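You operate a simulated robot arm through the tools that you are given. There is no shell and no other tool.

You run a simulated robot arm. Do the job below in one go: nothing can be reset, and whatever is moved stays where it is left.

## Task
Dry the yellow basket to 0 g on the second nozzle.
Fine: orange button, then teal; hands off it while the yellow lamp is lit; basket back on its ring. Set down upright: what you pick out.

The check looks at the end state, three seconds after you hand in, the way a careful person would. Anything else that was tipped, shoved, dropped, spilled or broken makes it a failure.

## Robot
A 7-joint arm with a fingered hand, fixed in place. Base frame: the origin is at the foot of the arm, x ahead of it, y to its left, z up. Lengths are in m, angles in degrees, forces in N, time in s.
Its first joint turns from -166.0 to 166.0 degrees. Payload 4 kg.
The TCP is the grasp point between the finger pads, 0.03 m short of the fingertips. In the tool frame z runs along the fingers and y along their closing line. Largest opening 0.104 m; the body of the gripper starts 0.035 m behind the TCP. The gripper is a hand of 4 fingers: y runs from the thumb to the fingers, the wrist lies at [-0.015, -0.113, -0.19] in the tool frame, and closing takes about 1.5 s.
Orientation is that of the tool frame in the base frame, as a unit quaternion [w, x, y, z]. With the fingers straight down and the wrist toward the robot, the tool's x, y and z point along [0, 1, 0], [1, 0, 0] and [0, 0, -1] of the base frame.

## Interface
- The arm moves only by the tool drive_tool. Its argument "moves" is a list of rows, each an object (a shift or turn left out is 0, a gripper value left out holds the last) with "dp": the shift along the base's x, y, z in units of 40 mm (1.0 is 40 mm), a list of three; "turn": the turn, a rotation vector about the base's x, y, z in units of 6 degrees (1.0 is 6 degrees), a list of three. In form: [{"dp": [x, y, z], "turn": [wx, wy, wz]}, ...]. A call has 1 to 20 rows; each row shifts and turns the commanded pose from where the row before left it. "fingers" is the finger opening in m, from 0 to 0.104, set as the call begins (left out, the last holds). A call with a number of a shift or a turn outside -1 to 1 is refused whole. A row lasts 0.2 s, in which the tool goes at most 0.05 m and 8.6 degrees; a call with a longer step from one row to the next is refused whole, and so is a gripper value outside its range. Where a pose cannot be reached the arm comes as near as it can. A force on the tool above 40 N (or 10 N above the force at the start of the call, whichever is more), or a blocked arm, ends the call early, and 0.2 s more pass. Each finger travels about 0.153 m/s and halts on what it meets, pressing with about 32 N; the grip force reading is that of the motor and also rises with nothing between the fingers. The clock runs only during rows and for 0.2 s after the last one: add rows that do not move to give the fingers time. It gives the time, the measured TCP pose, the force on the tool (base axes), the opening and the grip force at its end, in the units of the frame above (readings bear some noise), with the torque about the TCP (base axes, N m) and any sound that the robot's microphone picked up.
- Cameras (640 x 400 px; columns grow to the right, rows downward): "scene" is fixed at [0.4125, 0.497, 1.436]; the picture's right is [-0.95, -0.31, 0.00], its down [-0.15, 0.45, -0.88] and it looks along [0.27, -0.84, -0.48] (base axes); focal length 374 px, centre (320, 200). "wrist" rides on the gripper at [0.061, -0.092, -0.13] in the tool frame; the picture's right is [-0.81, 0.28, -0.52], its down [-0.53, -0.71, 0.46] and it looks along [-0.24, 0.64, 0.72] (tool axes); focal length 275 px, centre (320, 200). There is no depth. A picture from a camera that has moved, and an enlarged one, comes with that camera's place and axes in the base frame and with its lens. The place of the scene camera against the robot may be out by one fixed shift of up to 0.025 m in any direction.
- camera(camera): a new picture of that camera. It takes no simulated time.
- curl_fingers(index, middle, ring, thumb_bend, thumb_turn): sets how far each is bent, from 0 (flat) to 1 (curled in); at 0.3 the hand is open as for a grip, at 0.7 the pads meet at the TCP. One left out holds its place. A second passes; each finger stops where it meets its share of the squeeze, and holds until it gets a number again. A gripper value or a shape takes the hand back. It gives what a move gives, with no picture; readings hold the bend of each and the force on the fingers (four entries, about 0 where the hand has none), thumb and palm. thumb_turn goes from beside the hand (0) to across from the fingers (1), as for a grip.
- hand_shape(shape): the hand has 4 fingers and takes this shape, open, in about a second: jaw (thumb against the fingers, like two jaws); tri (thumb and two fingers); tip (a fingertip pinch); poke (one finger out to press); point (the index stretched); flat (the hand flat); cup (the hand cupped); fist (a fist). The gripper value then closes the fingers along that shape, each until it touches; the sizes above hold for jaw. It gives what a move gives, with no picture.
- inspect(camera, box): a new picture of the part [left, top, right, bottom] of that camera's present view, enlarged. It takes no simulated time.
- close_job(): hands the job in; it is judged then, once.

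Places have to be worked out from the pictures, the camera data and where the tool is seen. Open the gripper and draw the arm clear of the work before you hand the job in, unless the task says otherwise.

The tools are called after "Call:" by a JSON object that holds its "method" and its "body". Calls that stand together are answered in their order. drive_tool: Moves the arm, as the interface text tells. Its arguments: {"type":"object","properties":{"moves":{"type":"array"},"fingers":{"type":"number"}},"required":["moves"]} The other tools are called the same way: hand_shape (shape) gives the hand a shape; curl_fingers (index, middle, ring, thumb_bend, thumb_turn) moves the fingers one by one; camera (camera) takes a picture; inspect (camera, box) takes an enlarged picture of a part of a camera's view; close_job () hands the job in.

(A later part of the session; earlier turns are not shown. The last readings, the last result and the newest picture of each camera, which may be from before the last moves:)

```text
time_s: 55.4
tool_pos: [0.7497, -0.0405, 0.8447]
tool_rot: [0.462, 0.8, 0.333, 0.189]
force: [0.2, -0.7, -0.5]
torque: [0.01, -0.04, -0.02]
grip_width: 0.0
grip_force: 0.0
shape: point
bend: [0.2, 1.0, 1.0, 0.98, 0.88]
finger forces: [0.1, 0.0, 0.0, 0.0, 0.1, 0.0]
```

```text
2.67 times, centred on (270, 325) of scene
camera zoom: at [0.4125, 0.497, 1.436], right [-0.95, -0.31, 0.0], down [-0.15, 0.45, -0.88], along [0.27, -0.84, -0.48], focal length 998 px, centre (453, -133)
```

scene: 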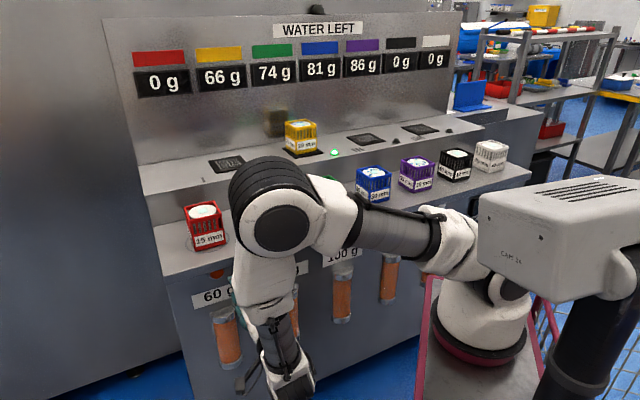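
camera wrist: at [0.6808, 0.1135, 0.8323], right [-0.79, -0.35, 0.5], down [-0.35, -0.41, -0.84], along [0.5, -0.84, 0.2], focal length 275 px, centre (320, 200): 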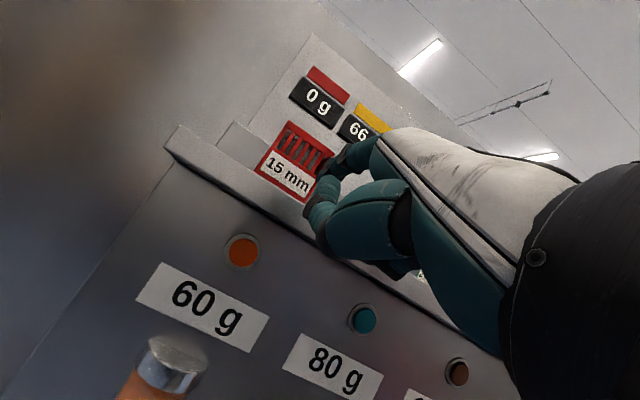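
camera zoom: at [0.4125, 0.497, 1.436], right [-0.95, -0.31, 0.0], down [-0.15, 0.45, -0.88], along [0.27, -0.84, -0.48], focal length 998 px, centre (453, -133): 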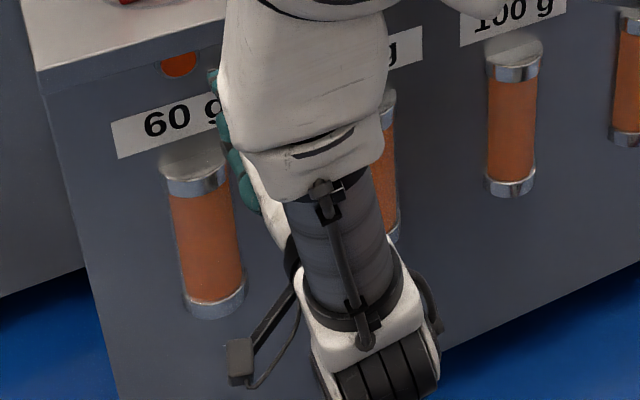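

I now place the index tip at about TCP + (x 0.018, y 0.07, z 0.025) in tool axes. The orange button is near p≈0.778, l≈0.517, z≈0.79, with the lip bottom at about 0.85. I'll tilt the finger slightly upward and lower the hand to button height while still in front of the edge.

Call:
{"method": "drive_tool", "body": {"moves": [{"dp": [0, 0, -0.9], "turn": [-0.707, -0.707, 0]}, {"dp": [0, 0, -0.9], "turn": [-0.707, -0.707, 0]}, {"dp": [0, 0, -0.9]}, {"dp": [0, 0, 0]}, {"dp": [0, 0, 0]}]}}

Call:
{"method": "camera", "body": {"camera": "wrist"}}

Call:
{"method": "camera", "body": {"camera": "scene"}}

```text
time_s: 56.6
tool_pos: [0.7484, -0.0415, 0.7376]
tool_rot: [0.543, 0.747, 0.312, 0.223]
force: [0.0, 0.1, 0.4]
torque: [0.03, 0.0, 0.0]
grip_width: 0.0
grip_force: 0.0
shape: point
bend: [0.2, 1.0, 1.0, 0.98, 0.88]
finger forces: [0.0, 0.0, 0.1, 0.0, 0.0, 0.1]
```

```text
taken
camera wrist: at [0.6853, 0.1086, 0.6909], right [-0.86, -0.28, 0.43], down [-0.23, -0.53, -0.82], along [0.46, -0.8, 0.39], focal length 275 px, centre (320, 200)
```

wrist: 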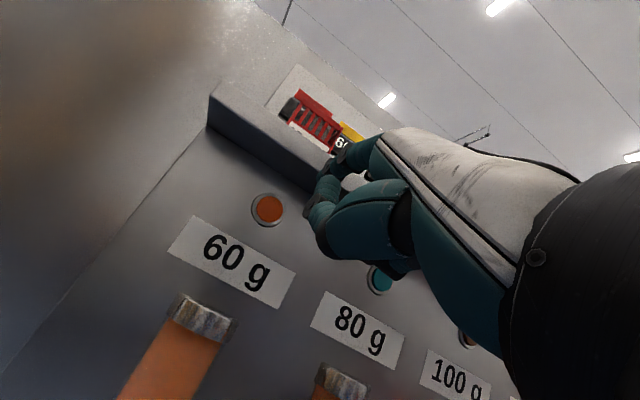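

```text
taken
```

scene: 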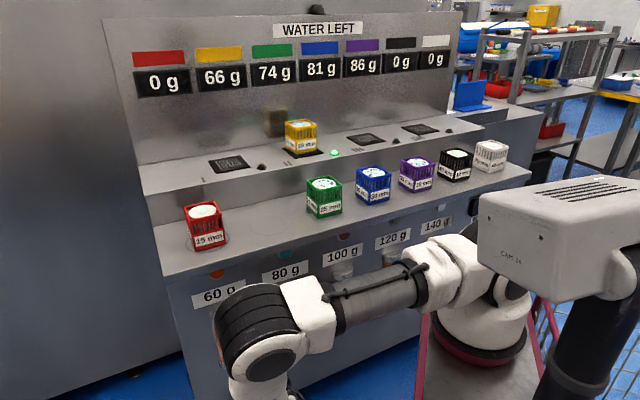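

The finger is level with the orange button (button at about p 0.765, l 0.523, z 0.793). I'll advance 0.12 m toward it and look again.

Call:
{"method": "drive_tool", "body": {"moves": [{"dp": [0.74, -0.66, 0]}, {"dp": [0.74, -0.66, 0]}, {"dp": [0.74, -0.66, 0]}, {"dp": [0, 0, 0]}]}}

Call:
{"method": "camera", "body": {"camera": "wrist"}}

Call:
{"method": "inspect", "body": {"camera": "wrist", "box": [200, 80, 420, 290]}}

Call:
{"method": "inspect", "body": {"camera": "scene", "box": [170, 230, 350, 345]}}

```text
time_s: 57.6
tool_pos: [0.8402, -0.121, 0.7374]
tool_rot: [0.543, 0.748, 0.311, 0.222]
force: [0.5, 0.3, 0.4]
torque: [0.0, -0.02, 0.0]
grip_width: 0.0
grip_force: 0.0
shape: point
bend: [0.2, 1.0, 1.0, 0.98, 0.88]
finger forces: [0.0, 0.0, 0.0, 0.0, 0.0, 0.1]
```

```text
taken
camera wrist: at [0.7753, 0.0296, 0.6911], right [-0.86, -0.28, 0.43], down [-0.23, -0.53, -0.82], along [0.46, -0.8, 0.39], focal length 275 px, centre (320, 200)
```

wrist: 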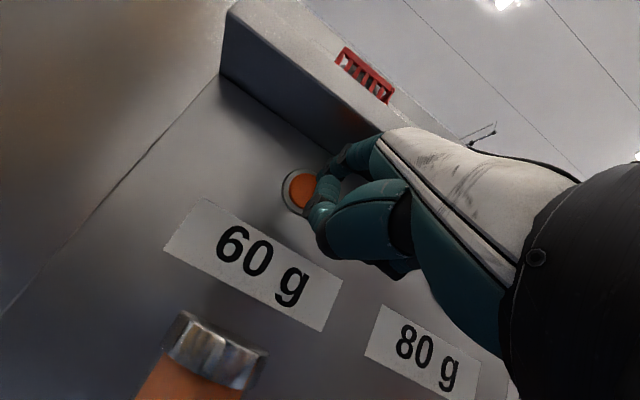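

```text
1.90 times, centred on (310, 185) of wrist
camera zoom: at [0.7753, 0.0296, 0.6911], right [-0.86, -0.28, 0.43], down [-0.23, -0.53, -0.82], along [0.46, -0.8, 0.39], focal length 524 px, centre (339, 229)
```

zoom: 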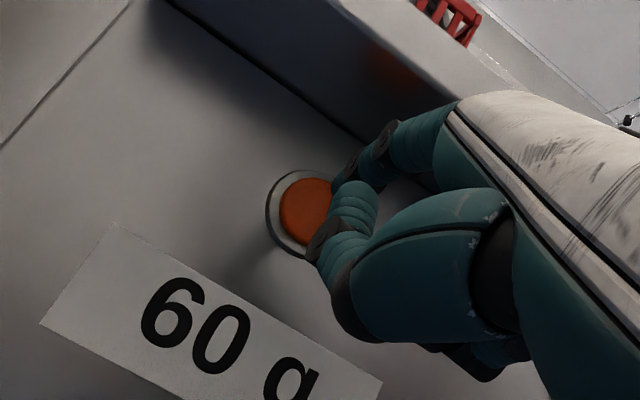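

```text
3.48 times, centred on (260, 288) of scene
camera zoom: at [0.4125, 0.497, 1.436], right [-0.95, -0.31, 0.0], down [-0.15, 0.45, -0.88], along [0.27, -0.84, -0.48], focal length 1302 px, centre (529, -104)
```

zoom: 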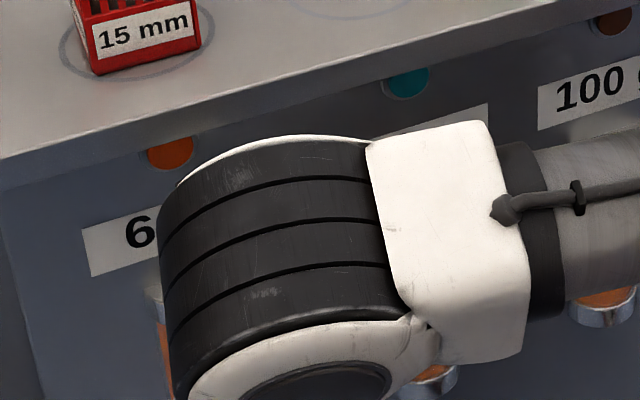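

The index tip is about 4 cm in front of the orange button and well aligned. I'll advance in small steps, watching the force.

Call:
{"method": "drive_tool", "body": {"moves": [{"dp": [0.177, -0.177, -0.03]}, {"dp": [0.177, -0.177, -0.03]}, {"dp": [0.177, -0.177, 0]}, {"dp": [0, 0, 0]}]}}

Call:
{"method": "inspect", "body": {"camera": "wrist", "box": [240, 100, 400, 250]}}

```text
time_s: 58.6
tool_pos: [0.8597, -0.1423, 0.7355]
tool_rot: [0.543, 0.747, 0.312, 0.223]
force: [0.7, -1.0, 0.1]
torque: [-0.01, 0.0, -0.04]
grip_width: 0.0
grip_force: 0.0
shape: point
bend: [0.2, 1.0, 1.0, 0.98, 0.88]
finger forces: [0.0, 0.1, 0.0, 0.1, 0.0, 0.0]
```

```text
2.67 times, centred on (320, 175) of wrist
camera zoom: at [0.7962, 0.0081, 0.6889], right [-0.86, -0.28, 0.43], down [-0.23, -0.53, -0.82], along [0.46, -0.8, 0.39], focal length 734 px, centre (320, 267)
```

zoom: 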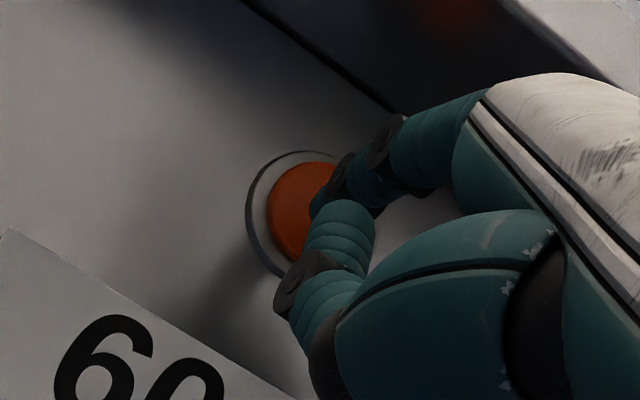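

The fingertip is right in front of the orange cap, and no force is felt yet. Continuing in smaller steps.

Call:
{"method": "drive_tool", "body": {"moves": [{"dp": [0.106, -0.106, 0]}, {"dp": [0.106, -0.106, 0]}, {"dp": [0, 0, 0]}]}}

Call:
{"method": "inspect", "body": {"camera": "wrist", "box": [240, 100, 400, 250]}}

Call:
{"method": "camera", "body": {"camera": "scene"}}

```text
time_s: 59.4
tool_pos: [0.8679, -0.1497, 0.7353]
tool_rot: [0.543, 0.748, 0.312, 0.222]
force: [-2.6, 2.5, 0.4]
torque: [-0.17, -0.18, 0.06]
grip_width: 0.096
grip_force: 0.1
shape: point
bend: [0.2, 1.0, 1.0, 0.98, 0.88]
finger forces: [3.7, 0.1, 0.0, 0.0, 0.1, 0.1]
```

```text
2.67 times, centred on (320, 175) of wrist
camera zoom: at [0.8041, 0.0, 0.6888], right [-0.86, -0.28, 0.43], down [-0.23, -0.53, -0.82], along [0.46, -0.8, 0.39], focal length 734 px, centre (320, 267)
```

zoom: 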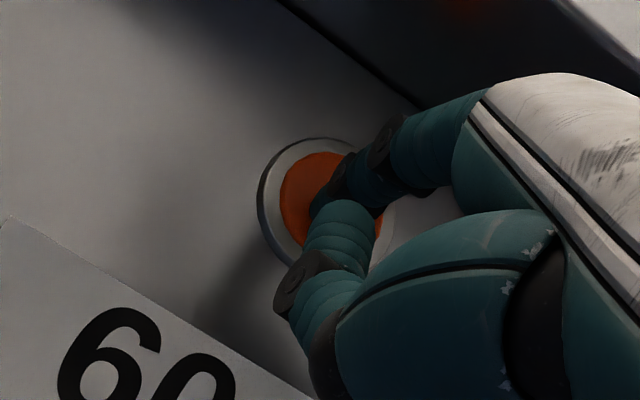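

```text
taken
```

scene: 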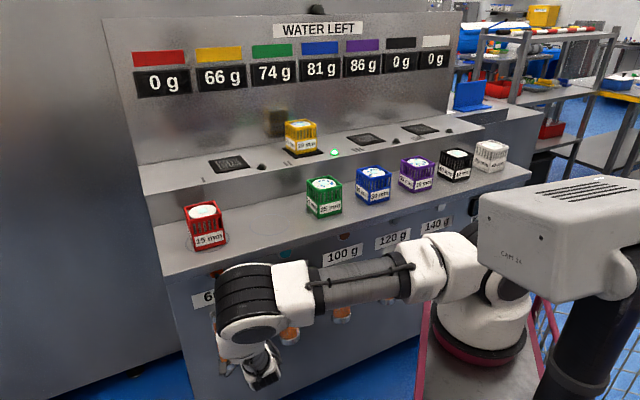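

The finger is touching the button (3.7 N). I'll press a few millimetres more and check for a response.

Call:
{"method": "drive_tool", "body": {"moves": [{"dp": [0.053, -0.053, 0]}, {"dp": [0.053, -0.053, 0]}]}}

Call:
{"method": "camera", "body": {"camera": "scene"}}

Call:
{"method": "inspect", "body": {"camera": "wrist", "box": [240, 100, 400, 250]}}

```text
time_s: 60.0
tool_pos: [0.8713, -0.1518, 0.7354]
tool_rot: [0.542, 0.747, 0.313, 0.223]
force: [-26.6, 24.4, -3.5]
torque: [-1.32, -1.42, 0.3]
grip_width: 0.096
grip_force: 0.0
shape: point
bend: [0.19, 1.0, 1.0, 0.98, 0.88]
finger forces: [35.4, 0.0, 0.1, 0.0, 0.0, 0.0]
heard: click
```

```text
taken
```

scene: 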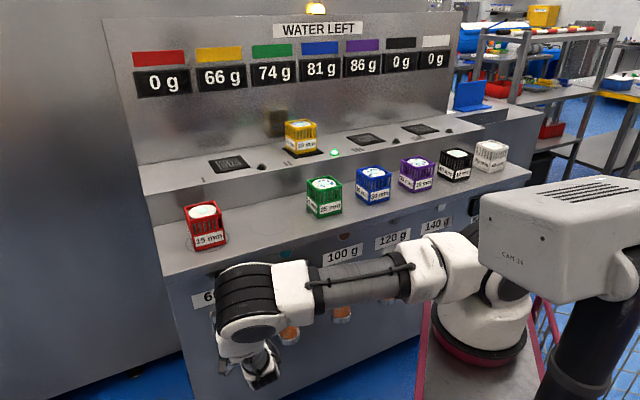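

```text
2.67 times, centred on (320, 175) of wrist
camera zoom: at [0.8067, -0.0015, 0.6889], right [-0.86, -0.29, 0.43], down [-0.23, -0.53, -0.82], along [0.46, -0.8, 0.39], focal length 734 px, centre (320, 267)
```

zoom: 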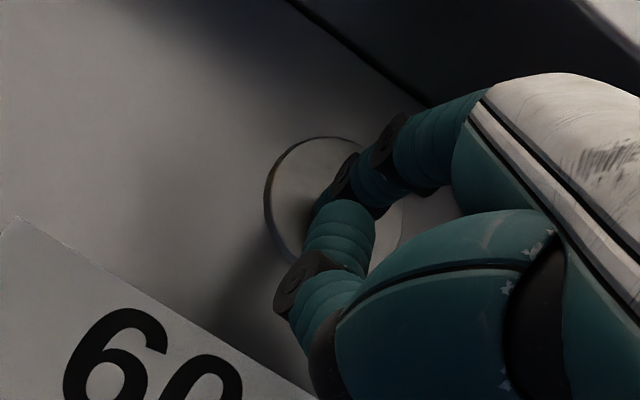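

A click was heard, the orange cap went in, and the yellow lamp on top of the machine lit. I'll take the hand off at once and stay clear while it is lit.

Call:
{"method": "drive_tool", "body": {"moves": [{"dp": [-0.4, 0.4, 0]}, {"dp": [-0.7, 0.7, 0]}, {"dp": [-0.7, 0.7, 0]}, {"dp": [-0.7, 0.7, 0]}]}}

Call:
{"method": "camera", "body": {"camera": "scene"}}

Call:
{"method": "camera", "body": {"camera": "wrist"}}

```text
time_s: 61.0
tool_pos: [0.7711, -0.0552, 0.7357]
tool_rot: [0.543, 0.748, 0.31, 0.221]
force: [0.2, -0.5, 0.9]
torque: [-0.03, 0.0, -0.01]
grip_width: 0.0959
grip_force: 0.0
shape: point
bend: [0.2, 1.0, 1.0, 0.98, 0.88]
finger forces: [0.1, 0.0, 0.0, 0.0, 0.1, 0.0]
```

```text
taken
```

scene: 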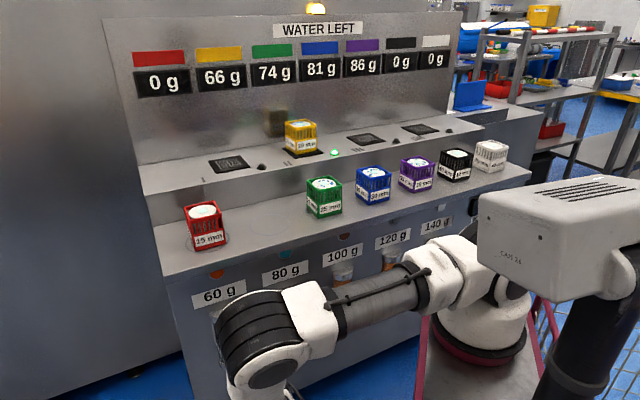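

```text
taken
camera wrist: at [0.7079, 0.0951, 0.6894], right [-0.86, -0.28, 0.43], down [-0.23, -0.53, -0.82], along [0.46, -0.8, 0.39], focal length 275 px, centre (320, 200)
```

wrist: 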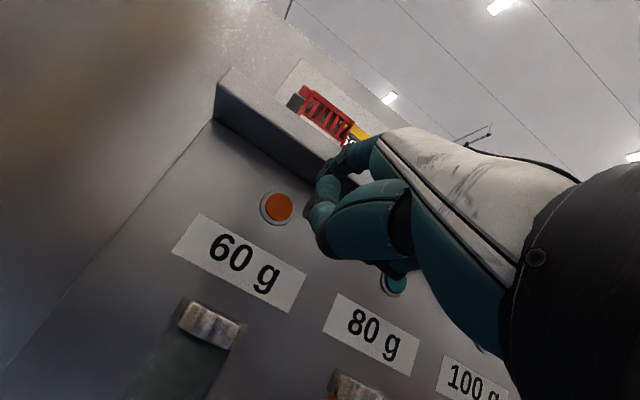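

The 60 g tube seems to be emptying and the yellow lamp is on. I'll hold still, hands off, and wait.

Call:
{"method": "drive_tool", "body": {"moves": [{"dp": [0, 0, 0]}, {"dp": [0, 0, 0]}, {"dp": [0, 0, 0]}, {"dp": [0, 0, 0]}, {"dp": [0, 0, 0]}, {"dp": [0, 0, 0]}, {"dp": [0, 0, 0]}, {"dp": [0, 0, 0]}, {"dp": [0, 0, 0]}, {"dp": [0, 0, 0]}]}}

Call:
{"method": "camera", "body": {"camera": "scene"}}

Call:
{"method": "camera", "body": {"camera": "wrist"}}

```text
time_s: 63.2
tool_pos: [0.7712, -0.0543, 0.7367]
tool_rot: [0.543, 0.748, 0.311, 0.222]
force: [-0.2, 0.8, -0.3]
torque: [0.0, 0.0, -0.02]
grip_width: 0.0962
grip_force: 0.0
shape: point
bend: [0.2, 1.0, 1.0, 0.98, 0.88]
finger forces: [0.0, 0.1, 0.1, 0.0, 0.0, 0.1]
```

```text
taken
```

scene: 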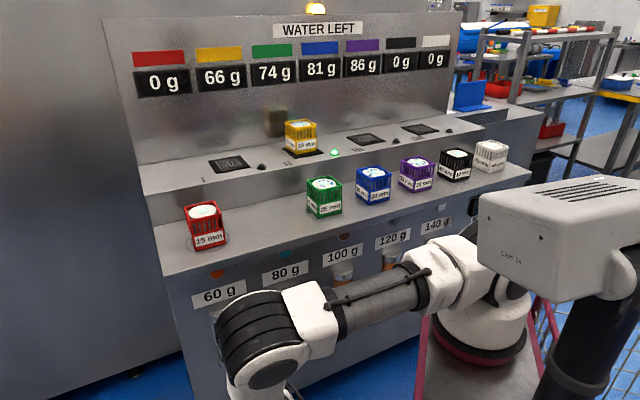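

```text
taken
camera wrist: at [0.708, 0.0958, 0.6894], right [-0.86, -0.28, 0.43], down [-0.23, -0.53, -0.82], along [0.46, -0.8, 0.39], focal length 275 px, centre (320, 200)
```

wrist: 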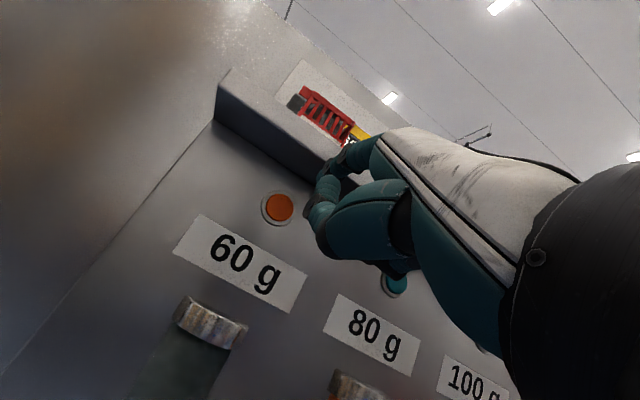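

Lamp still lit and 66 g unchanged; I keep waiting hands off.

Call:
{"method": "drive_tool", "body": {"moves": [{"dp": [0, 0, 0]}, {"dp": [0, 0, 0]}, {"dp": [0, 0, 0]}, {"dp": [0, 0, 0]}, {"dp": [0, 0, 0]}, {"dp": [0, 0, 0]}, {"dp": [0, 0, 0]}, {"dp": [0, 0, 0]}, {"dp": [0, 0, 0]}, {"dp": [0, 0, 0]}, {"dp": [0, 0, 0]}, {"dp": [0, 0, 0]}, {"dp": [0, 0, 0]}, {"dp": [0, 0, 0]}, {"dp": [0, 0, 0]}, {"dp": [0, 0, 0]}, {"dp": [0, 0, 0]}, {"dp": [0, 0, 0]}, {"dp": [0, 0, 0]}, {"dp": [0, 0, 0]}]}}

Call:
{"method": "camera", "body": {"camera": "scene"}}

```text
time_s: 67.4
tool_pos: [0.7717, -0.0547, 0.7364]
tool_rot: [0.543, 0.748, 0.311, 0.222]
force: [-0.2, 0.0, -0.3]
torque: [0.01, 0.0, 0.01]
grip_width: 0.0962
grip_force: 0.0
shape: point
bend: [0.2, 1.0, 1.0, 0.98, 0.88]
finger forces: [0.0, 0.1, 0.0, 0.0, 0.0, 0.1]
```

```text
taken
```

scene: 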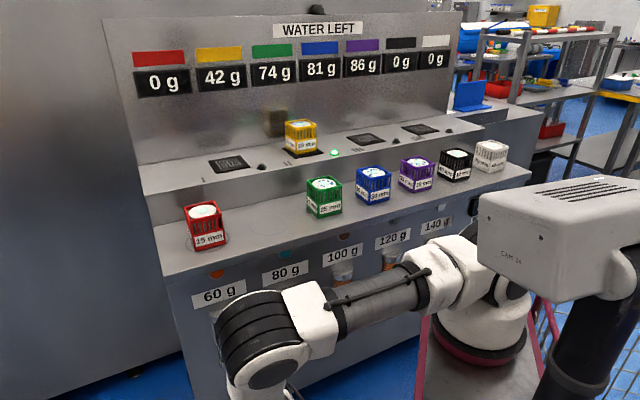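

The lamp is off, but yellow only dropped from 66 to 42 g: 24 g from a 60 g charge, which is exactly 20/(20+30). So the open 30 mm bypass seems to take the rest, and teal's 80 g at the same share would not reach 0 g. Before pressing teal I'll check the KEPT display and the bypass, starting by raising the hand clear.

Call:
{"method": "drive_tool", "body": {"moves": [{"dp": [-0.1, 0.1, 0.9]}, {"dp": [0, 0, 0.95]}, {"dp": [0, 0, 0.95]}, {"dp": [0, 0, 0.95]}, {"dp": [0, 0, 0.95]}, {"dp": [0, 0, 0.95]}, {"dp": [0, 0, 0.95]}, {"dp": [0, 0, 0.95]}, {"dp": [0, 0, 0.95]}, {"dp": [0, 0, 0.95]}, {"dp": [0, 0, 0.95]}, {"dp": [0, 0, 0]}]}}

Call:
{"method": "camera", "body": {"camera": "scene"}}

```text
time_s: 70.0
tool_pos: [0.7677, -0.049, 1.1516]
tool_rot: [0.543, 0.747, 0.311, 0.222]
force: [0.2, 0.5, 0.5]
torque: [-0.01, -0.01, 0.01]
grip_width: 0.0958
grip_force: 0.1
shape: point
bend: [0.2, 1.0, 1.0, 0.98, 0.88]
finger forces: [0.0, 0.0, 0.1, 0.0, 0.1, 0.0]
```

```text
taken
```

scene: 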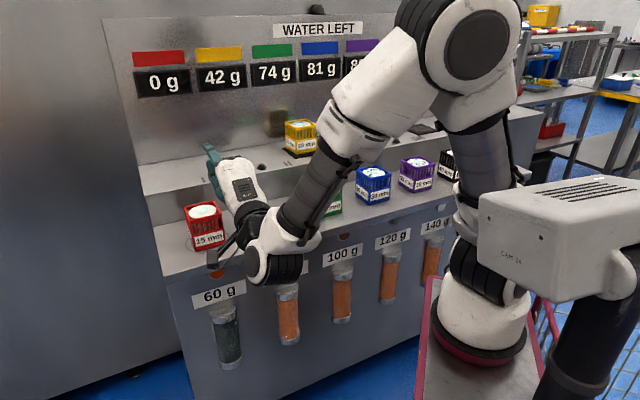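

The spent 60 g tube has turned dark. I'll un-tilt the hand and travel along the machine front at a safe height to view the KEPT display and the bypass.

Call:
{"method": "drive_tool", "body": {"moves": [{"dp": [-0.4, 0.0, 0.4], "turn": [0.707, 0.707, 0]}, {"dp": [-0.77, -0.6, 0.1], "turn": [0.707, 0.707, 0]}, {"dp": [-0.77, -0.6, 0], "turn": [0.707, 0.707, 0]}, {"dp": [-0.77, -0.6, 0], "turn": [0.707, 0.707, 0]}, {"dp": [-0.77, -0.6, 0], "turn": [0.707, 0.707, 0]}, {"dp": [-0.77, -0.6, 0], "turn": [0.707, 0.707, 0]}, {"dp": [-0.77, -0.6, 0], "turn": [0.707, 0.707, 0]}, {"dp": [-0.77, -0.6, 0], "turn": [0.707, 0.707, 0]}, {"dp": [-0.77, -0.6, 0], "turn": [0.707, 0.707, 0]}, {"dp": [-0.77, -0.6, 0], "turn": [0.707, 0.707, 0]}, {"dp": [-0.77, -0.6, 0], "turn": [0.707, 0.707, 0]}, {"dp": [-0.77, -0.6, 0], "turn": [0.707, 0.707, 0]}, {"dp": [-0.77, -0.6, 0]}, {"dp": [-0.77, -0.6, 0]}, {"dp": [-0.77, -0.6, 0]}, {"dp": [-0.77, -0.6, 0]}, {"dp": [-0.77, -0.6, 0]}, {"dp": [-0.77, -0.6, 0]}, {"dp": [0, 0, 0]}]}}

Call:
{"method": "camera", "body": {"camera": "wrist"}}

Call:
{"method": "camera", "body": {"camera": "scene"}}

```text
time_s: 74.0
tool_pos: [0.2429, -0.4529, 1.1869]
tool_rot: [-0.001, 0.923, 0.385, -0.001]
force: [-0.7, 0.4, -0.1]
torque: [-0.03, -0.03, 0.0]
grip_width: 0.0961
grip_force: 0.0
shape: point
bend: [0.2, 1.0, 1.0, 0.98, 0.88]
finger forces: [0.0, 0.0, 0.1, 0.1, 0.0, 0.0]
out of reach, approached as far as the arm can: row 5, 6
```

```text
taken
camera wrist: at [0.2226, -0.3462, 1.3184], right [-0.37, -0.77, 0.52], down [-0.88, 0.12, -0.45], along [0.29, -0.63, -0.73], focal length 275 px, centre (320, 200)
```

wrist: 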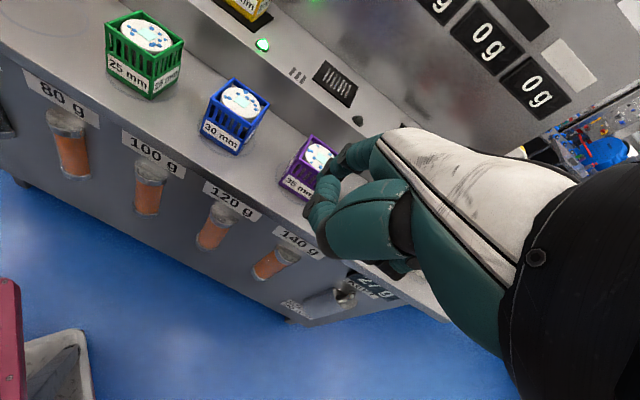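

```text
taken
```

scene: 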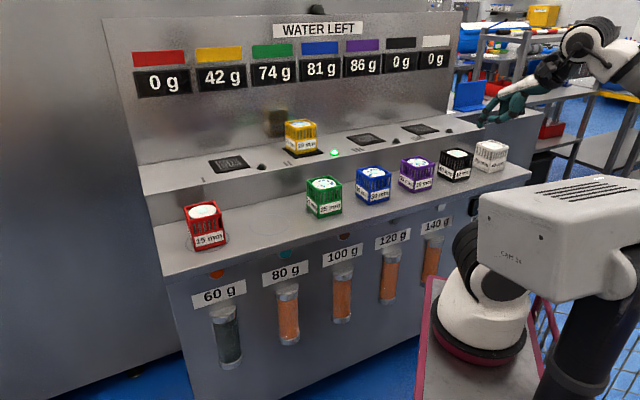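

The KEPT display has changed; I'll zoom in on it and the bypass.

Call:
{"method": "inspect", "body": {"camera": "wrist", "box": [260, 240, 420, 340]}}

Call:
{"method": "drive_tool", "body": {"moves": [{"dp": [-0.9, -0.2, 0]}, {"dp": [-0.9, -0.2, 0]}, {"dp": [-0.9, -0.2, 0]}, {"dp": [-0.9, -0.1, 0]}, {"dp": [0, 0, 0]}]}}

Call:
{"method": "camera", "body": {"camera": "wrist"}}

Call:
{"method": "inspect", "body": {"camera": "wrist", "box": [200, 130, 380, 270]}}

```text
4.00 times, centred on (340, 290) of wrist
camera zoom: at [0.2226, -0.3462, 1.3184], right [-0.37, -0.77, 0.52], down [-0.88, 0.12, -0.45], along [0.29, -0.63, -0.73], focal length 1101 px, centre (240, -160)
```

zoom: 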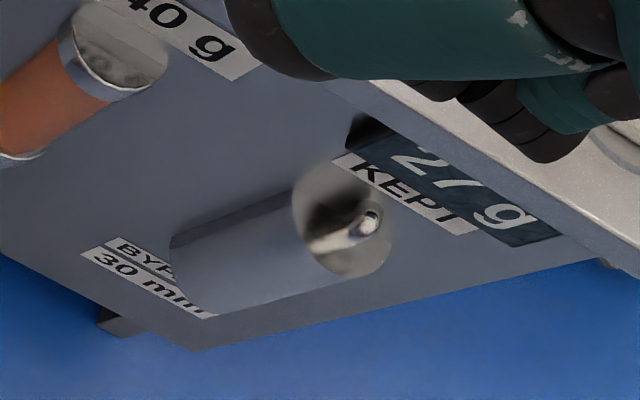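

```text
time_s: 75.2
tool_pos: [0.1495, -0.4669, 1.2137]
tool_rot: [-0.002, 0.924, 0.383, 0.0]
force: [-0.2, -0.2, 0.8]
torque: [0.04, 0.0, 0.01]
grip_width: 0.0961
grip_force: 0.1
shape: point
bend: [0.2, 1.0, 1.0, 0.98, 0.88]
finger forces: [0.0, 0.1, 0.0, 0.0, 0.0, 0.1]
out of reach, approached as far as the arm can: row 3, 4
```

```text
taken
camera wrist: at [0.1286, -0.3604, 1.3448], right [-0.38, -0.77, 0.52], down [-0.88, 0.13, -0.45], along [0.28, -0.63, -0.73], focal length 275 px, centre (320, 200)
```

wrist: 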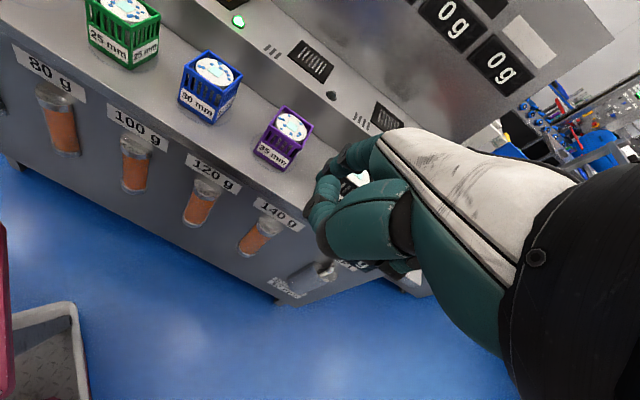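

```text
2.86 times, centred on (290, 200) of wrist
camera zoom: at [0.1286, -0.3604, 1.3448], right [-0.38, -0.77, 0.52], down [-0.88, 0.13, -0.45], along [0.28, -0.63, -0.73], focal length 786 px, centre (406, 200)
```

zoom: 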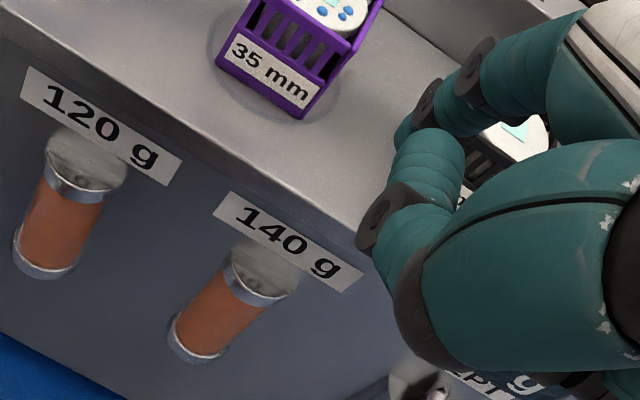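

KEPT reads about 27 g. The flow through the bypass seems to be partly retained: (27 + 80) × 0.4 ≈ 42.8 would just cover the 42 g left. I need to see whether KEPT is changing with time, so I'll rotate for a clear view of the display.

Call:
{"method": "drive_tool", "body": {"moves": [{"dp": [-0.6, 0.3, 0], "turn": [0, 0, -1]}, {"dp": [-0.6, 0.3, 0], "turn": [0, 0, -1]}, {"dp": [-0.6, 0.3, 0], "turn": [0, 0, -1]}, {"dp": [-0.6, 0.3, 0], "turn": [0, 0, -1]}]}}

Call:
{"method": "camera", "body": {"camera": "wrist"}}

Call:
{"method": "inspect", "body": {"camera": "wrist", "box": [230, 120, 370, 230]}}

```text
time_s: 76.2
tool_pos: [0.0532, -0.4197, 1.2132]
tool_rot: [0.0, 0.983, 0.185, -0.001]
force: [0.5, 0.4, 0.5]
torque: [0.0, -0.01, -0.04]
grip_width: 0.096
grip_force: 0.0
shape: point
bend: [0.2, 1.0, 1.0, 0.98, 0.88]
finger forces: [0.1, 0.1, 0.0, 0.1, 0.0, 0.0]
```

```text
taken
camera wrist: at [0.0777, -0.3129, 1.3439], right [-0.65, -0.55, 0.52], down [-0.76, 0.47, -0.45], along [0.01, -0.69, -0.73], focal length 275 px, centre (320, 200)
```

wrist: 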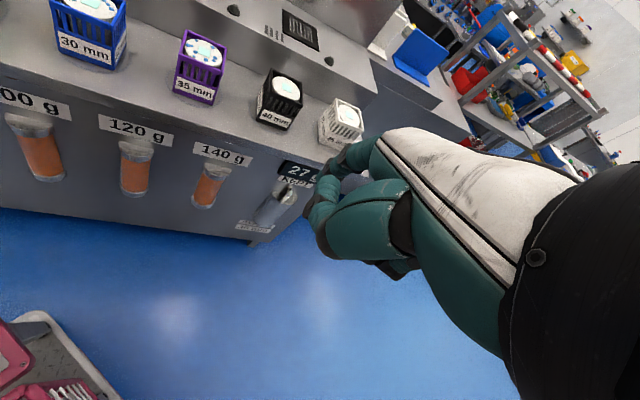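

```text
3.64 times, centred on (300, 175) of wrist
camera zoom: at [0.0777, -0.3129, 1.3439], right [-0.65, -0.55, 0.52], down [-0.76, 0.47, -0.45], along [0.01, -0.69, -0.73], focal length 1001 px, centre (393, 291)
```

zoom: 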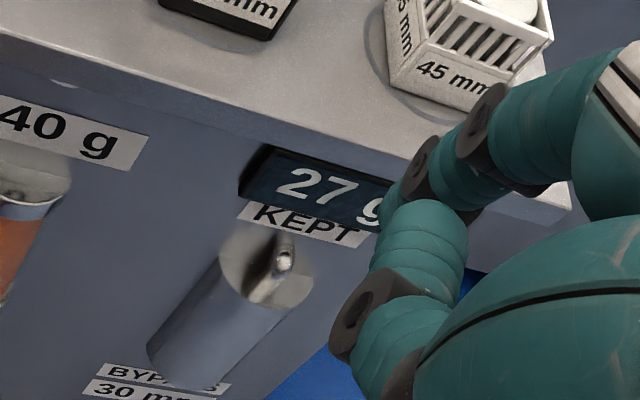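

KEPT holds steady at 27 g, so nothing is lost by waiting, and (27 + 80) × 20/50 = 42.8 g covers the remaining 42 g. The given recipe, orange then teal, therefore works out. I'll head back toward the buttons, starting with the heading and the safe path above the counter.

Call:
{"method": "drive_tool", "body": {"moves": [{"dp": [0.6, -0.3, 0], "turn": [0, 0, 0.99]}, {"dp": [0.6, -0.3, 0], "turn": [0, 0, 0.99]}, {"dp": [0.6, -0.3, 0], "turn": [0, 0, 0.99]}, {"dp": [0.6, -0.3, 0], "turn": [0, 0, 0.99]}, {"dp": [0.9, -0.02, 0]}, {"dp": [0.9, -0.02, 0]}, {"dp": [0.9, -0.02, 0]}, {"dp": [0.9, -0.02, 0]}, {"dp": [0.9, -0.02, 0]}, {"dp": [0.9, -0.02, 0]}, {"dp": [0.9, -0.02, 0]}, {"dp": [0, 0, 0]}]}}

Call:
{"method": "drive_tool", "body": {"moves": [{"dp": [0.69, 0.69, 0], "turn": [-0.707, -0.707, 0]}, {"dp": [0.69, 0.69, 0], "turn": [-0.707, -0.707, 0]}, {"dp": [0.69, 0.69, 0], "turn": [-0.707, -0.707, 0]}, {"dp": [0.69, 0.69, 0], "turn": [-0.707, -0.707, 0]}, {"dp": [0.69, 0.69, 0], "turn": [-0.707, -0.707, 0]}, {"dp": [0.69, 0.69, 0], "turn": [-0.707, -0.707, 0]}, {"dp": [0.69, 0.69, 0], "turn": [-0.707, -0.707, 0]}, {"dp": [0.69, 0.69, 0], "turn": [-0.707, -0.707, 0]}, {"dp": [0.69, 0.69, 0], "turn": [-0.707, -0.707, 0]}, {"dp": [0.69, 0.69, 0], "turn": [-0.707, -0.707, 0]}, {"dp": [0.69, 0.69, 0], "turn": [-0.707, -0.707, 0]}, {"dp": [0.69, 0.69, 0], "turn": [-0.707, -0.707, 0]}, {"dp": [0, 0, 0]}, {"dp": [0, 0, 0]}]}}

Call:
{"method": "camera", "body": {"camera": "scene"}}

Call:
{"method": "camera", "body": {"camera": "wrist"}}

```text
time_s: 78.8
tool_pos: [0.4008, -0.4729, 1.2129]
tool_rot: [-0.001, 0.924, 0.383, -0.001]
force: [0.7, -0.4, 1.5]
torque: [0.01, 0.01, 0.0]
grip_width: 0.0958
grip_force: 0.2
shape: point
bend: [0.2, 1.0, 1.0, 0.98, 0.88]
finger forces: [0.1, 0.0, 0.0, 0.1, 0.0, 0.0]
```

```text
time_s: 81.8
tool_pos: [0.7469, -0.1423, 1.2302]
tool_rot: [0.543, 0.748, 0.31, 0.224]
force: [-0.1, 0.9, 0.7]
torque: [0.01, -0.01, 0.0]
grip_width: 0.096
grip_force: 0.1
shape: point
bend: [0.2, 1.0, 1.0, 0.98, 0.88]
finger forces: [0.0, 0.0, 0.1, 0.0, 0.1, 0.1]
out of reach, approached as far as the arm can: row 6, 7, 8
```

```text
taken
```

scene: 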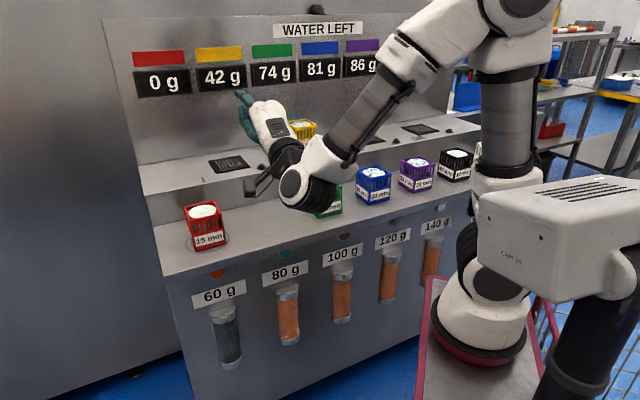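

```text
taken
camera wrist: at [0.6816, 0.0066, 1.1837], right [-0.86, -0.29, 0.42], down [-0.23, -0.53, -0.82], along [0.46, -0.8, 0.39], focal length 275 px, centre (320, 200)
```

wrist: 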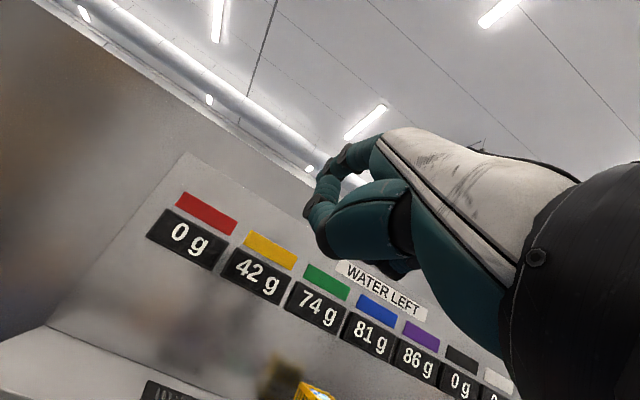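

The hand is tilted and pointing again. I'll go to the same column in front of the counter as before and lower to button height.

Call:
{"method": "drive_tool", "body": {"moves": [{"dp": [0.14, 0.71, -0.6]}, {"dp": [0.14, 0.71, -0.6]}, {"dp": [0.14, 0.71, -0.6]}, {"dp": [0, 0, -0.95]}, {"dp": [0, 0, -0.95]}, {"dp": [0, 0, -0.95]}, {"dp": [0, 0, -0.95]}, {"dp": [0, 0, -0.95]}, {"dp": [0, 0, -0.95]}, {"dp": [0, 0, -0.95]}, {"dp": [0, 0, -0.95]}, {"dp": [0, 0, -0.95]}, {"dp": [0, 0, -0.95]}, {"dp": [0, 0, -0.95]}, {"dp": [0, 0, 0]}, {"dp": [0, 0, 0]}]}}

Call:
{"method": "camera", "body": {"camera": "wrist"}}

Call:
{"method": "camera", "body": {"camera": "scene"}}

```text
time_s: 85.2
tool_pos: [0.7611, -0.0589, 0.7395]
tool_rot: [0.543, 0.748, 0.31, 0.224]
force: [-0.4, 0.1, -0.1]
torque: [0.02, -0.01, 0.03]
grip_width: 0.0958
grip_force: 0.1
shape: point
bend: [0.2, 1.0, 1.0, 0.98, 0.88]
finger forces: [0.1, 0.0, 0.0, 0.0, 0.0, 0.0]
```

```text
taken
camera wrist: at [0.6977, 0.0917, 0.6944], right [-0.86, -0.28, 0.42], down [-0.23, -0.53, -0.82], along [0.46, -0.8, 0.39], focal length 275 px, centre (320, 200)
```

wrist: 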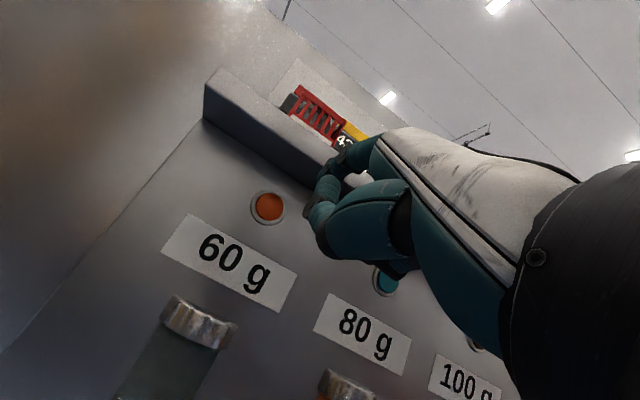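

```text
taken
```

scene: 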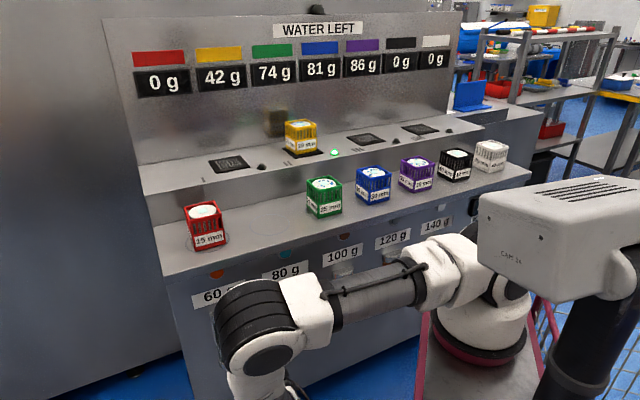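

In position again. I'll move sideways along the panel to the teal button, advancing to stand off about 4 cm from it.

Call:
{"method": "drive_tool", "body": {"moves": [{"dp": [-0.37, -0.97, -0.02]}, {"dp": [-0.37, -0.97, -0.02]}, {"dp": [-0.37, -0.97, 0]}, {"dp": [-0.37, -0.97, 0]}, {"dp": [-0.37, -0.97, 0]}, {"dp": [0, 0, 0]}, {"dp": [0, 0, 0]}]}}

Call:
{"method": "camera", "body": {"camera": "wrist"}}

Call:
{"method": "camera", "body": {"camera": "scene"}}

```text
time_s: 86.8
tool_pos: [0.6862, -0.2532, 0.7404]
tool_rot: [0.542, 0.748, 0.311, 0.225]
force: [0.5, 0.3, -0.3]
torque: [0.01, 0.0, -0.03]
grip_width: 0.0961
grip_force: 0.0
shape: point
bend: [0.2, 1.0, 1.0, 0.98, 0.88]
finger forces: [0.1, 0.0, 0.1, 0.0, 0.0, 0.0]
```

```text
taken
camera wrist: at [0.6235, -0.1031, 0.6937], right [-0.86, -0.28, 0.42], down [-0.23, -0.53, -0.82], along [0.46, -0.8, 0.39], focal length 275 px, centre (320, 200)
```

wrist: 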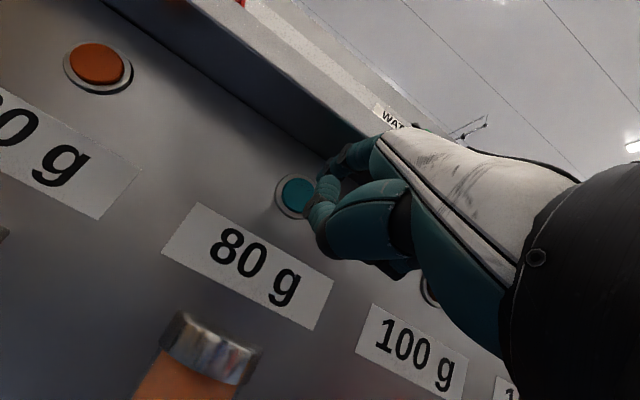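

```text
taken
```

scene: 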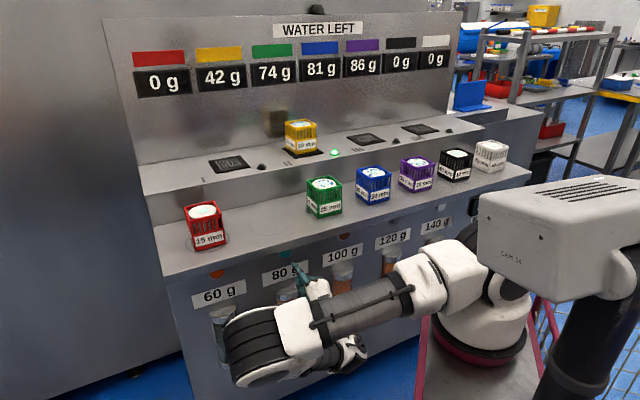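

Teal is lined up just as orange was. I'll advance 4.8 cm in small steps.

Call:
{"method": "drive_tool", "body": {"moves": [{"dp": [0.212, -0.212, -0.03]}, {"dp": [0.212, -0.212, -0.03]}, {"dp": [0.212, -0.212, -0.03]}, {"dp": [0.212, -0.212, -0.02]}, {"dp": [0, 0, 0]}]}}

Call:
{"method": "inspect", "body": {"camera": "wrist", "box": [240, 100, 400, 250]}}

```text
time_s: 88.0
tool_pos: [0.722, -0.2873, 0.7354]
tool_rot: [0.542, 0.748, 0.31, 0.224]
force: [1.5, -0.3, -0.5]
torque: [-0.05, 0.01, -0.02]
grip_width: 0.0959
grip_force: 0.1
shape: point
bend: [0.2, 1.0, 1.0, 0.98, 0.88]
finger forces: [0.0, 0.0, 0.0, 0.0, 0.0, 0.0]
```

```text
2.67 times, centred on (320, 175) of wrist
camera zoom: at [0.6579, -0.1371, 0.6885], right [-0.86, -0.28, 0.42], down [-0.23, -0.53, -0.82], along [0.46, -0.8, 0.39], focal length 734 px, centre (320, 267)
```

zoom: 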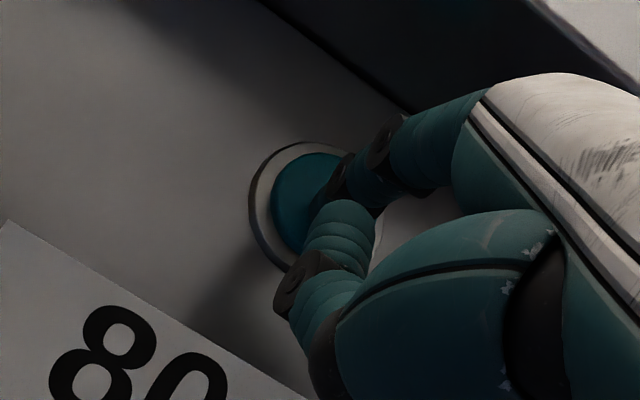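

The tip is a few millimetres from the teal cap. Pressing with small steps.

Call:
{"method": "drive_tool", "body": {"moves": [{"dp": [0.088, -0.088, 0]}, {"dp": [0.053, -0.053, 0]}, {"dp": [0.053, -0.053, 0]}]}}

Call:
{"method": "camera", "body": {"camera": "scene"}}

```text
time_s: 88.8
tool_pos: [0.7279, -0.2927, 0.7356]
tool_rot: [0.542, 0.747, 0.312, 0.225]
force: [-18.8, 18.2, -2.0]
torque: [-1.0, -0.96, 0.22]
grip_width: 0.0959
grip_force: 0.0
shape: point
bend: [0.19, 1.0, 1.0, 0.98, 0.88]
finger forces: [25.8, 0.1, 0.1, 0.0, 0.1, 0.1]
heard: click
```

```text
taken
```

scene: 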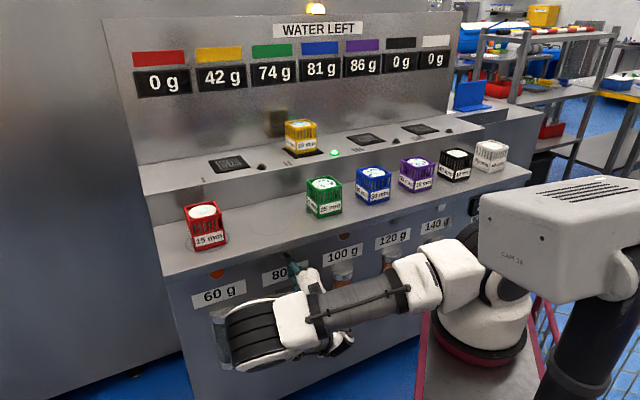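

Click heard and the yellow lamp is lit. I'll back the hand off straight away and wait clear of everything.

Call:
{"method": "drive_tool", "body": {"moves": [{"dp": [-0.4, 0.4, 0]}, {"dp": [-0.7, 0.7, 0]}, {"dp": [0, 0, 0]}, {"dp": [0, 0, 0]}, {"dp": [0, 0, 0]}, {"dp": [0, 0, 0]}, {"dp": [0, 0, 0]}, {"dp": [0, 0, 0]}, {"dp": [0, 0, 0]}, {"dp": [0, 0, 0]}, {"dp": [0, 0, 0]}, {"dp": [0, 0, 0]}, {"dp": [0, 0, 0]}, {"dp": [0, 0, 0]}, {"dp": [0, 0, 0]}, {"dp": [0, 0, 0]}, {"dp": [0, 0, 0]}, {"dp": [0, 0, 0]}, {"dp": [0, 0, 0]}, {"dp": [0, 0, 0]}]}}

Call:
{"method": "camera", "body": {"camera": "scene"}}

```text
time_s: 93.0
tool_pos: [0.6857, -0.2503, 0.736]
tool_rot: [0.543, 0.748, 0.31, 0.224]
force: [-0.3, -0.1, 0.1]
torque: [0.01, -0.05, -0.02]
grip_width: 0.096
grip_force: 0.1
shape: point
bend: [0.2, 1.0, 1.0, 0.98, 0.88]
finger forces: [0.0, 0.0, 0.1, 0.1, 0.0, 0.0]
```

```text
taken
```

scene: 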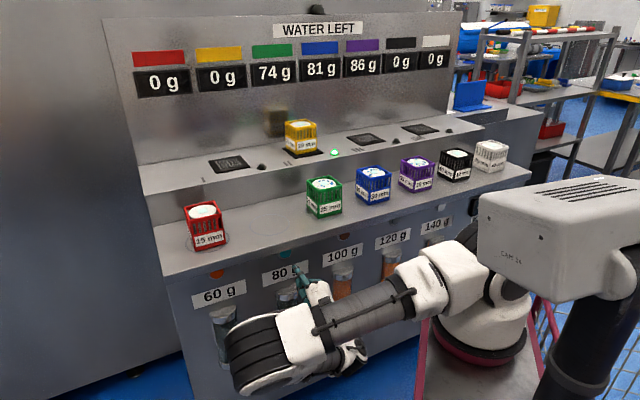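

Yellow now reads 0 g and the lamp is off. I'll retreat from the panel and raise the hand to fetch the basket.

Call:
{"method": "drive_tool", "body": {"moves": [{"dp": [0.37, 0.97, 0.02]}, {"dp": [0.37, 0.97, 0]}, {"dp": [0.37, 0.97, 0]}, {"dp": [0.37, 0.97, 0]}, {"dp": [0.37, 0.97, 0]}, {"dp": [0, 0, 0.95]}, {"dp": [0, 0, 0.95]}, {"dp": [0, 0, 0.95]}, {"dp": [0, 0, 0.95]}, {"dp": [0, 0, 0.95]}, {"dp": [0, 0, 0.95]}, {"dp": [0, 0, 0.95]}, {"dp": [0, 0, 0.95]}, {"dp": [0, 0, 0.95]}, {"dp": [0, 0, 0.95]}, {"dp": [0, 0, 0.95]}, {"dp": [0, 0, 0.95]}, {"dp": [0, 0, 0]}]}}

Call:
{"method": "camera", "body": {"camera": "scene"}}

```text
time_s: 96.8
tool_pos: [0.7589, -0.0566, 1.1908]
tool_rot: [0.542, 0.748, 0.31, 0.223]
force: [0.0, 0.3, -1.3]
torque: [0.01, 0.02, 0.01]
grip_width: 0.096
grip_force: 0.1
shape: point
bend: [0.2, 1.0, 1.0, 0.98, 0.88]
finger forces: [0.1, 0.0, 0.0, 0.0, 0.1, 0.0]
```

```text
taken
```

scene: 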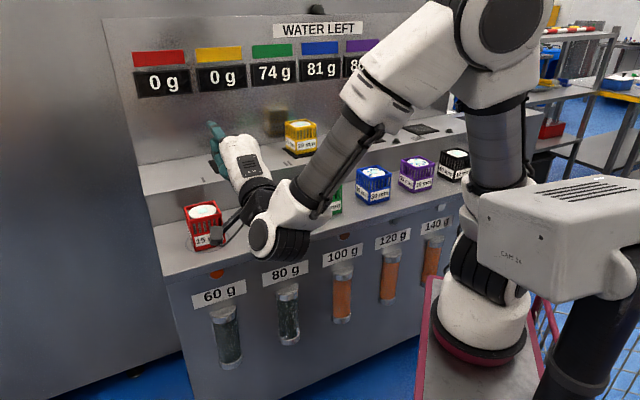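

Both used tubes are dark now. I'll un-tilt the hand, then turn it so that its closing line runs along the counter again, while moving toward nozzle II.

Call:
{"method": "drive_tool", "body": {"moves": [{"dp": [0.04, -0.32, 0.05], "turn": [0.707, 0.707, 0]}, {"dp": [0.04, -0.32, 0.05], "turn": [0.707, 0.707, 0]}, {"dp": [0.04, -0.32, 0.05], "turn": [0.707, 0.707, 0]}, {"dp": [0.04, -0.32, 0.05], "turn": [0.707, 0.707, 0]}, {"dp": [0.04, -0.32, 0], "turn": [0.707, 0.707, 0]}, {"dp": [0.04, -0.32, 0], "turn": [0.707, 0.707, 0]}, {"dp": [0.04, -0.32, 0], "turn": [0.707, 0.707, 0]}, {"dp": [0.04, -0.32, 0], "turn": [0.707, 0.707, 0]}, {"dp": [0.04, -0.32, 0], "turn": [0.707, 0.707, 0]}, {"dp": [0.04, -0.32, 0], "turn": [0.707, 0.707, 0]}, {"dp": [0.04, -0.32, 0], "turn": [0.707, 0.707, 0]}, {"dp": [0.04, -0.32, 0], "turn": [0.707, 0.707, 0]}, {"dp": [0, 0, 0]}]}}

Call:
{"method": "drive_tool", "body": {"moves": [{"dp": [0, -0.35, 0], "turn": [0, 0, 1]}, {"dp": [0, -0.35, 0], "turn": [0, 0, 1]}, {"dp": [0, -0.35, 0], "turn": [0, 0, 1]}, {"dp": [0, -0.35, 0], "turn": [0, 0, 1]}, {"dp": [0, -0.35, 0], "turn": [0, 0, 1]}, {"dp": [0, -0.35, 0], "turn": [0, 0, 1]}, {"dp": [0, -0.35, 0], "turn": [0, 0, 1]}, {"dp": [0, -0.35, 0], "turn": [0, 0, 1]}, {"dp": [0, -0.35, 0], "turn": [0, 0, 1]}, {"dp": [0, -0.35, 0], "turn": [0, 0, 1]}, {"dp": [0, -0.35, 0], "turn": [0, 0, 1]}, {"dp": [0, -0.35, 0], "turn": [0, 0, 1]}, {"dp": [0, -0.35, 0], "turn": [0, 0, 1]}, {"dp": [0, -0.35, 0], "turn": [0, 0, 1]}, {"dp": [0, -0.35, 0], "turn": [0, 0, 1]}, {"dp": [0, 0, 0]}, {"dp": [0, 0, 0]}]}}

Call:
{"method": "camera", "body": {"camera": "scene"}}

Call:
{"method": "camera", "body": {"camera": "wrist"}}

```text
time_s: 99.6
tool_pos: [0.7783, -0.2109, 1.1989]
tool_rot: [-0.001, 0.924, 0.383, -0.001]
force: [0.6, 0.4, 0.2]
torque: [0.0, -0.04, -0.02]
grip_width: 0.0958
grip_force: 0.0
shape: point
bend: [0.2, 1.0, 1.0, 0.98, 0.88]
finger forces: [0.1, 0.1, 0.1, 0.0, 0.1, 0.1]
```

```text
time_s: 103.2
tool_pos: [0.6923, -0.2731, 1.1506]
tool_rot: [0.002, 0.446, 0.895, -0.012]
force: [-1.0, -0.7, 0.4]
torque: [-0.01, 0.01, 0.04]
grip_width: 0.096
grip_force: 0.0
shape: point
bend: [0.2, 1.0, 1.0, 0.98, 0.88]
finger forces: [0.1, 0.0, 0.0, 0.0, 0.1, 0.0]
out of reach, approached as far as the arm can: row 3, 4, 5, 12, 13, 14, 15
```

```text
taken
```

scene: 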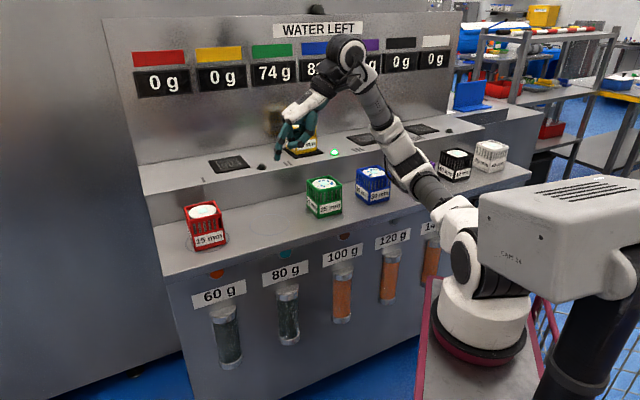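

```text
taken
camera wrist: at [0.5845, -0.2776, 1.2811], right [0.71, -0.47, 0.52], down [-0.25, -0.86, -0.43], along [0.66, 0.18, -0.73], focal length 275 px, centre (320, 200)
```

wrist: 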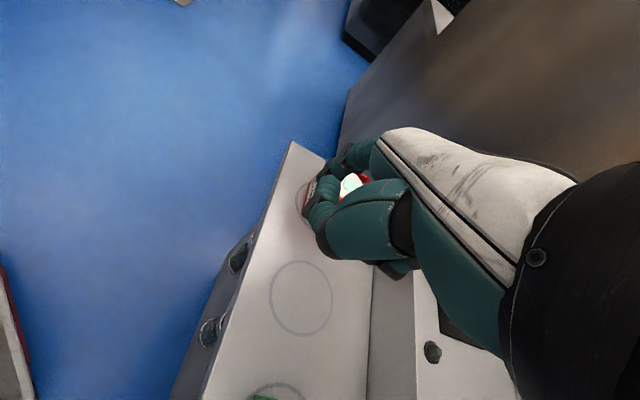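

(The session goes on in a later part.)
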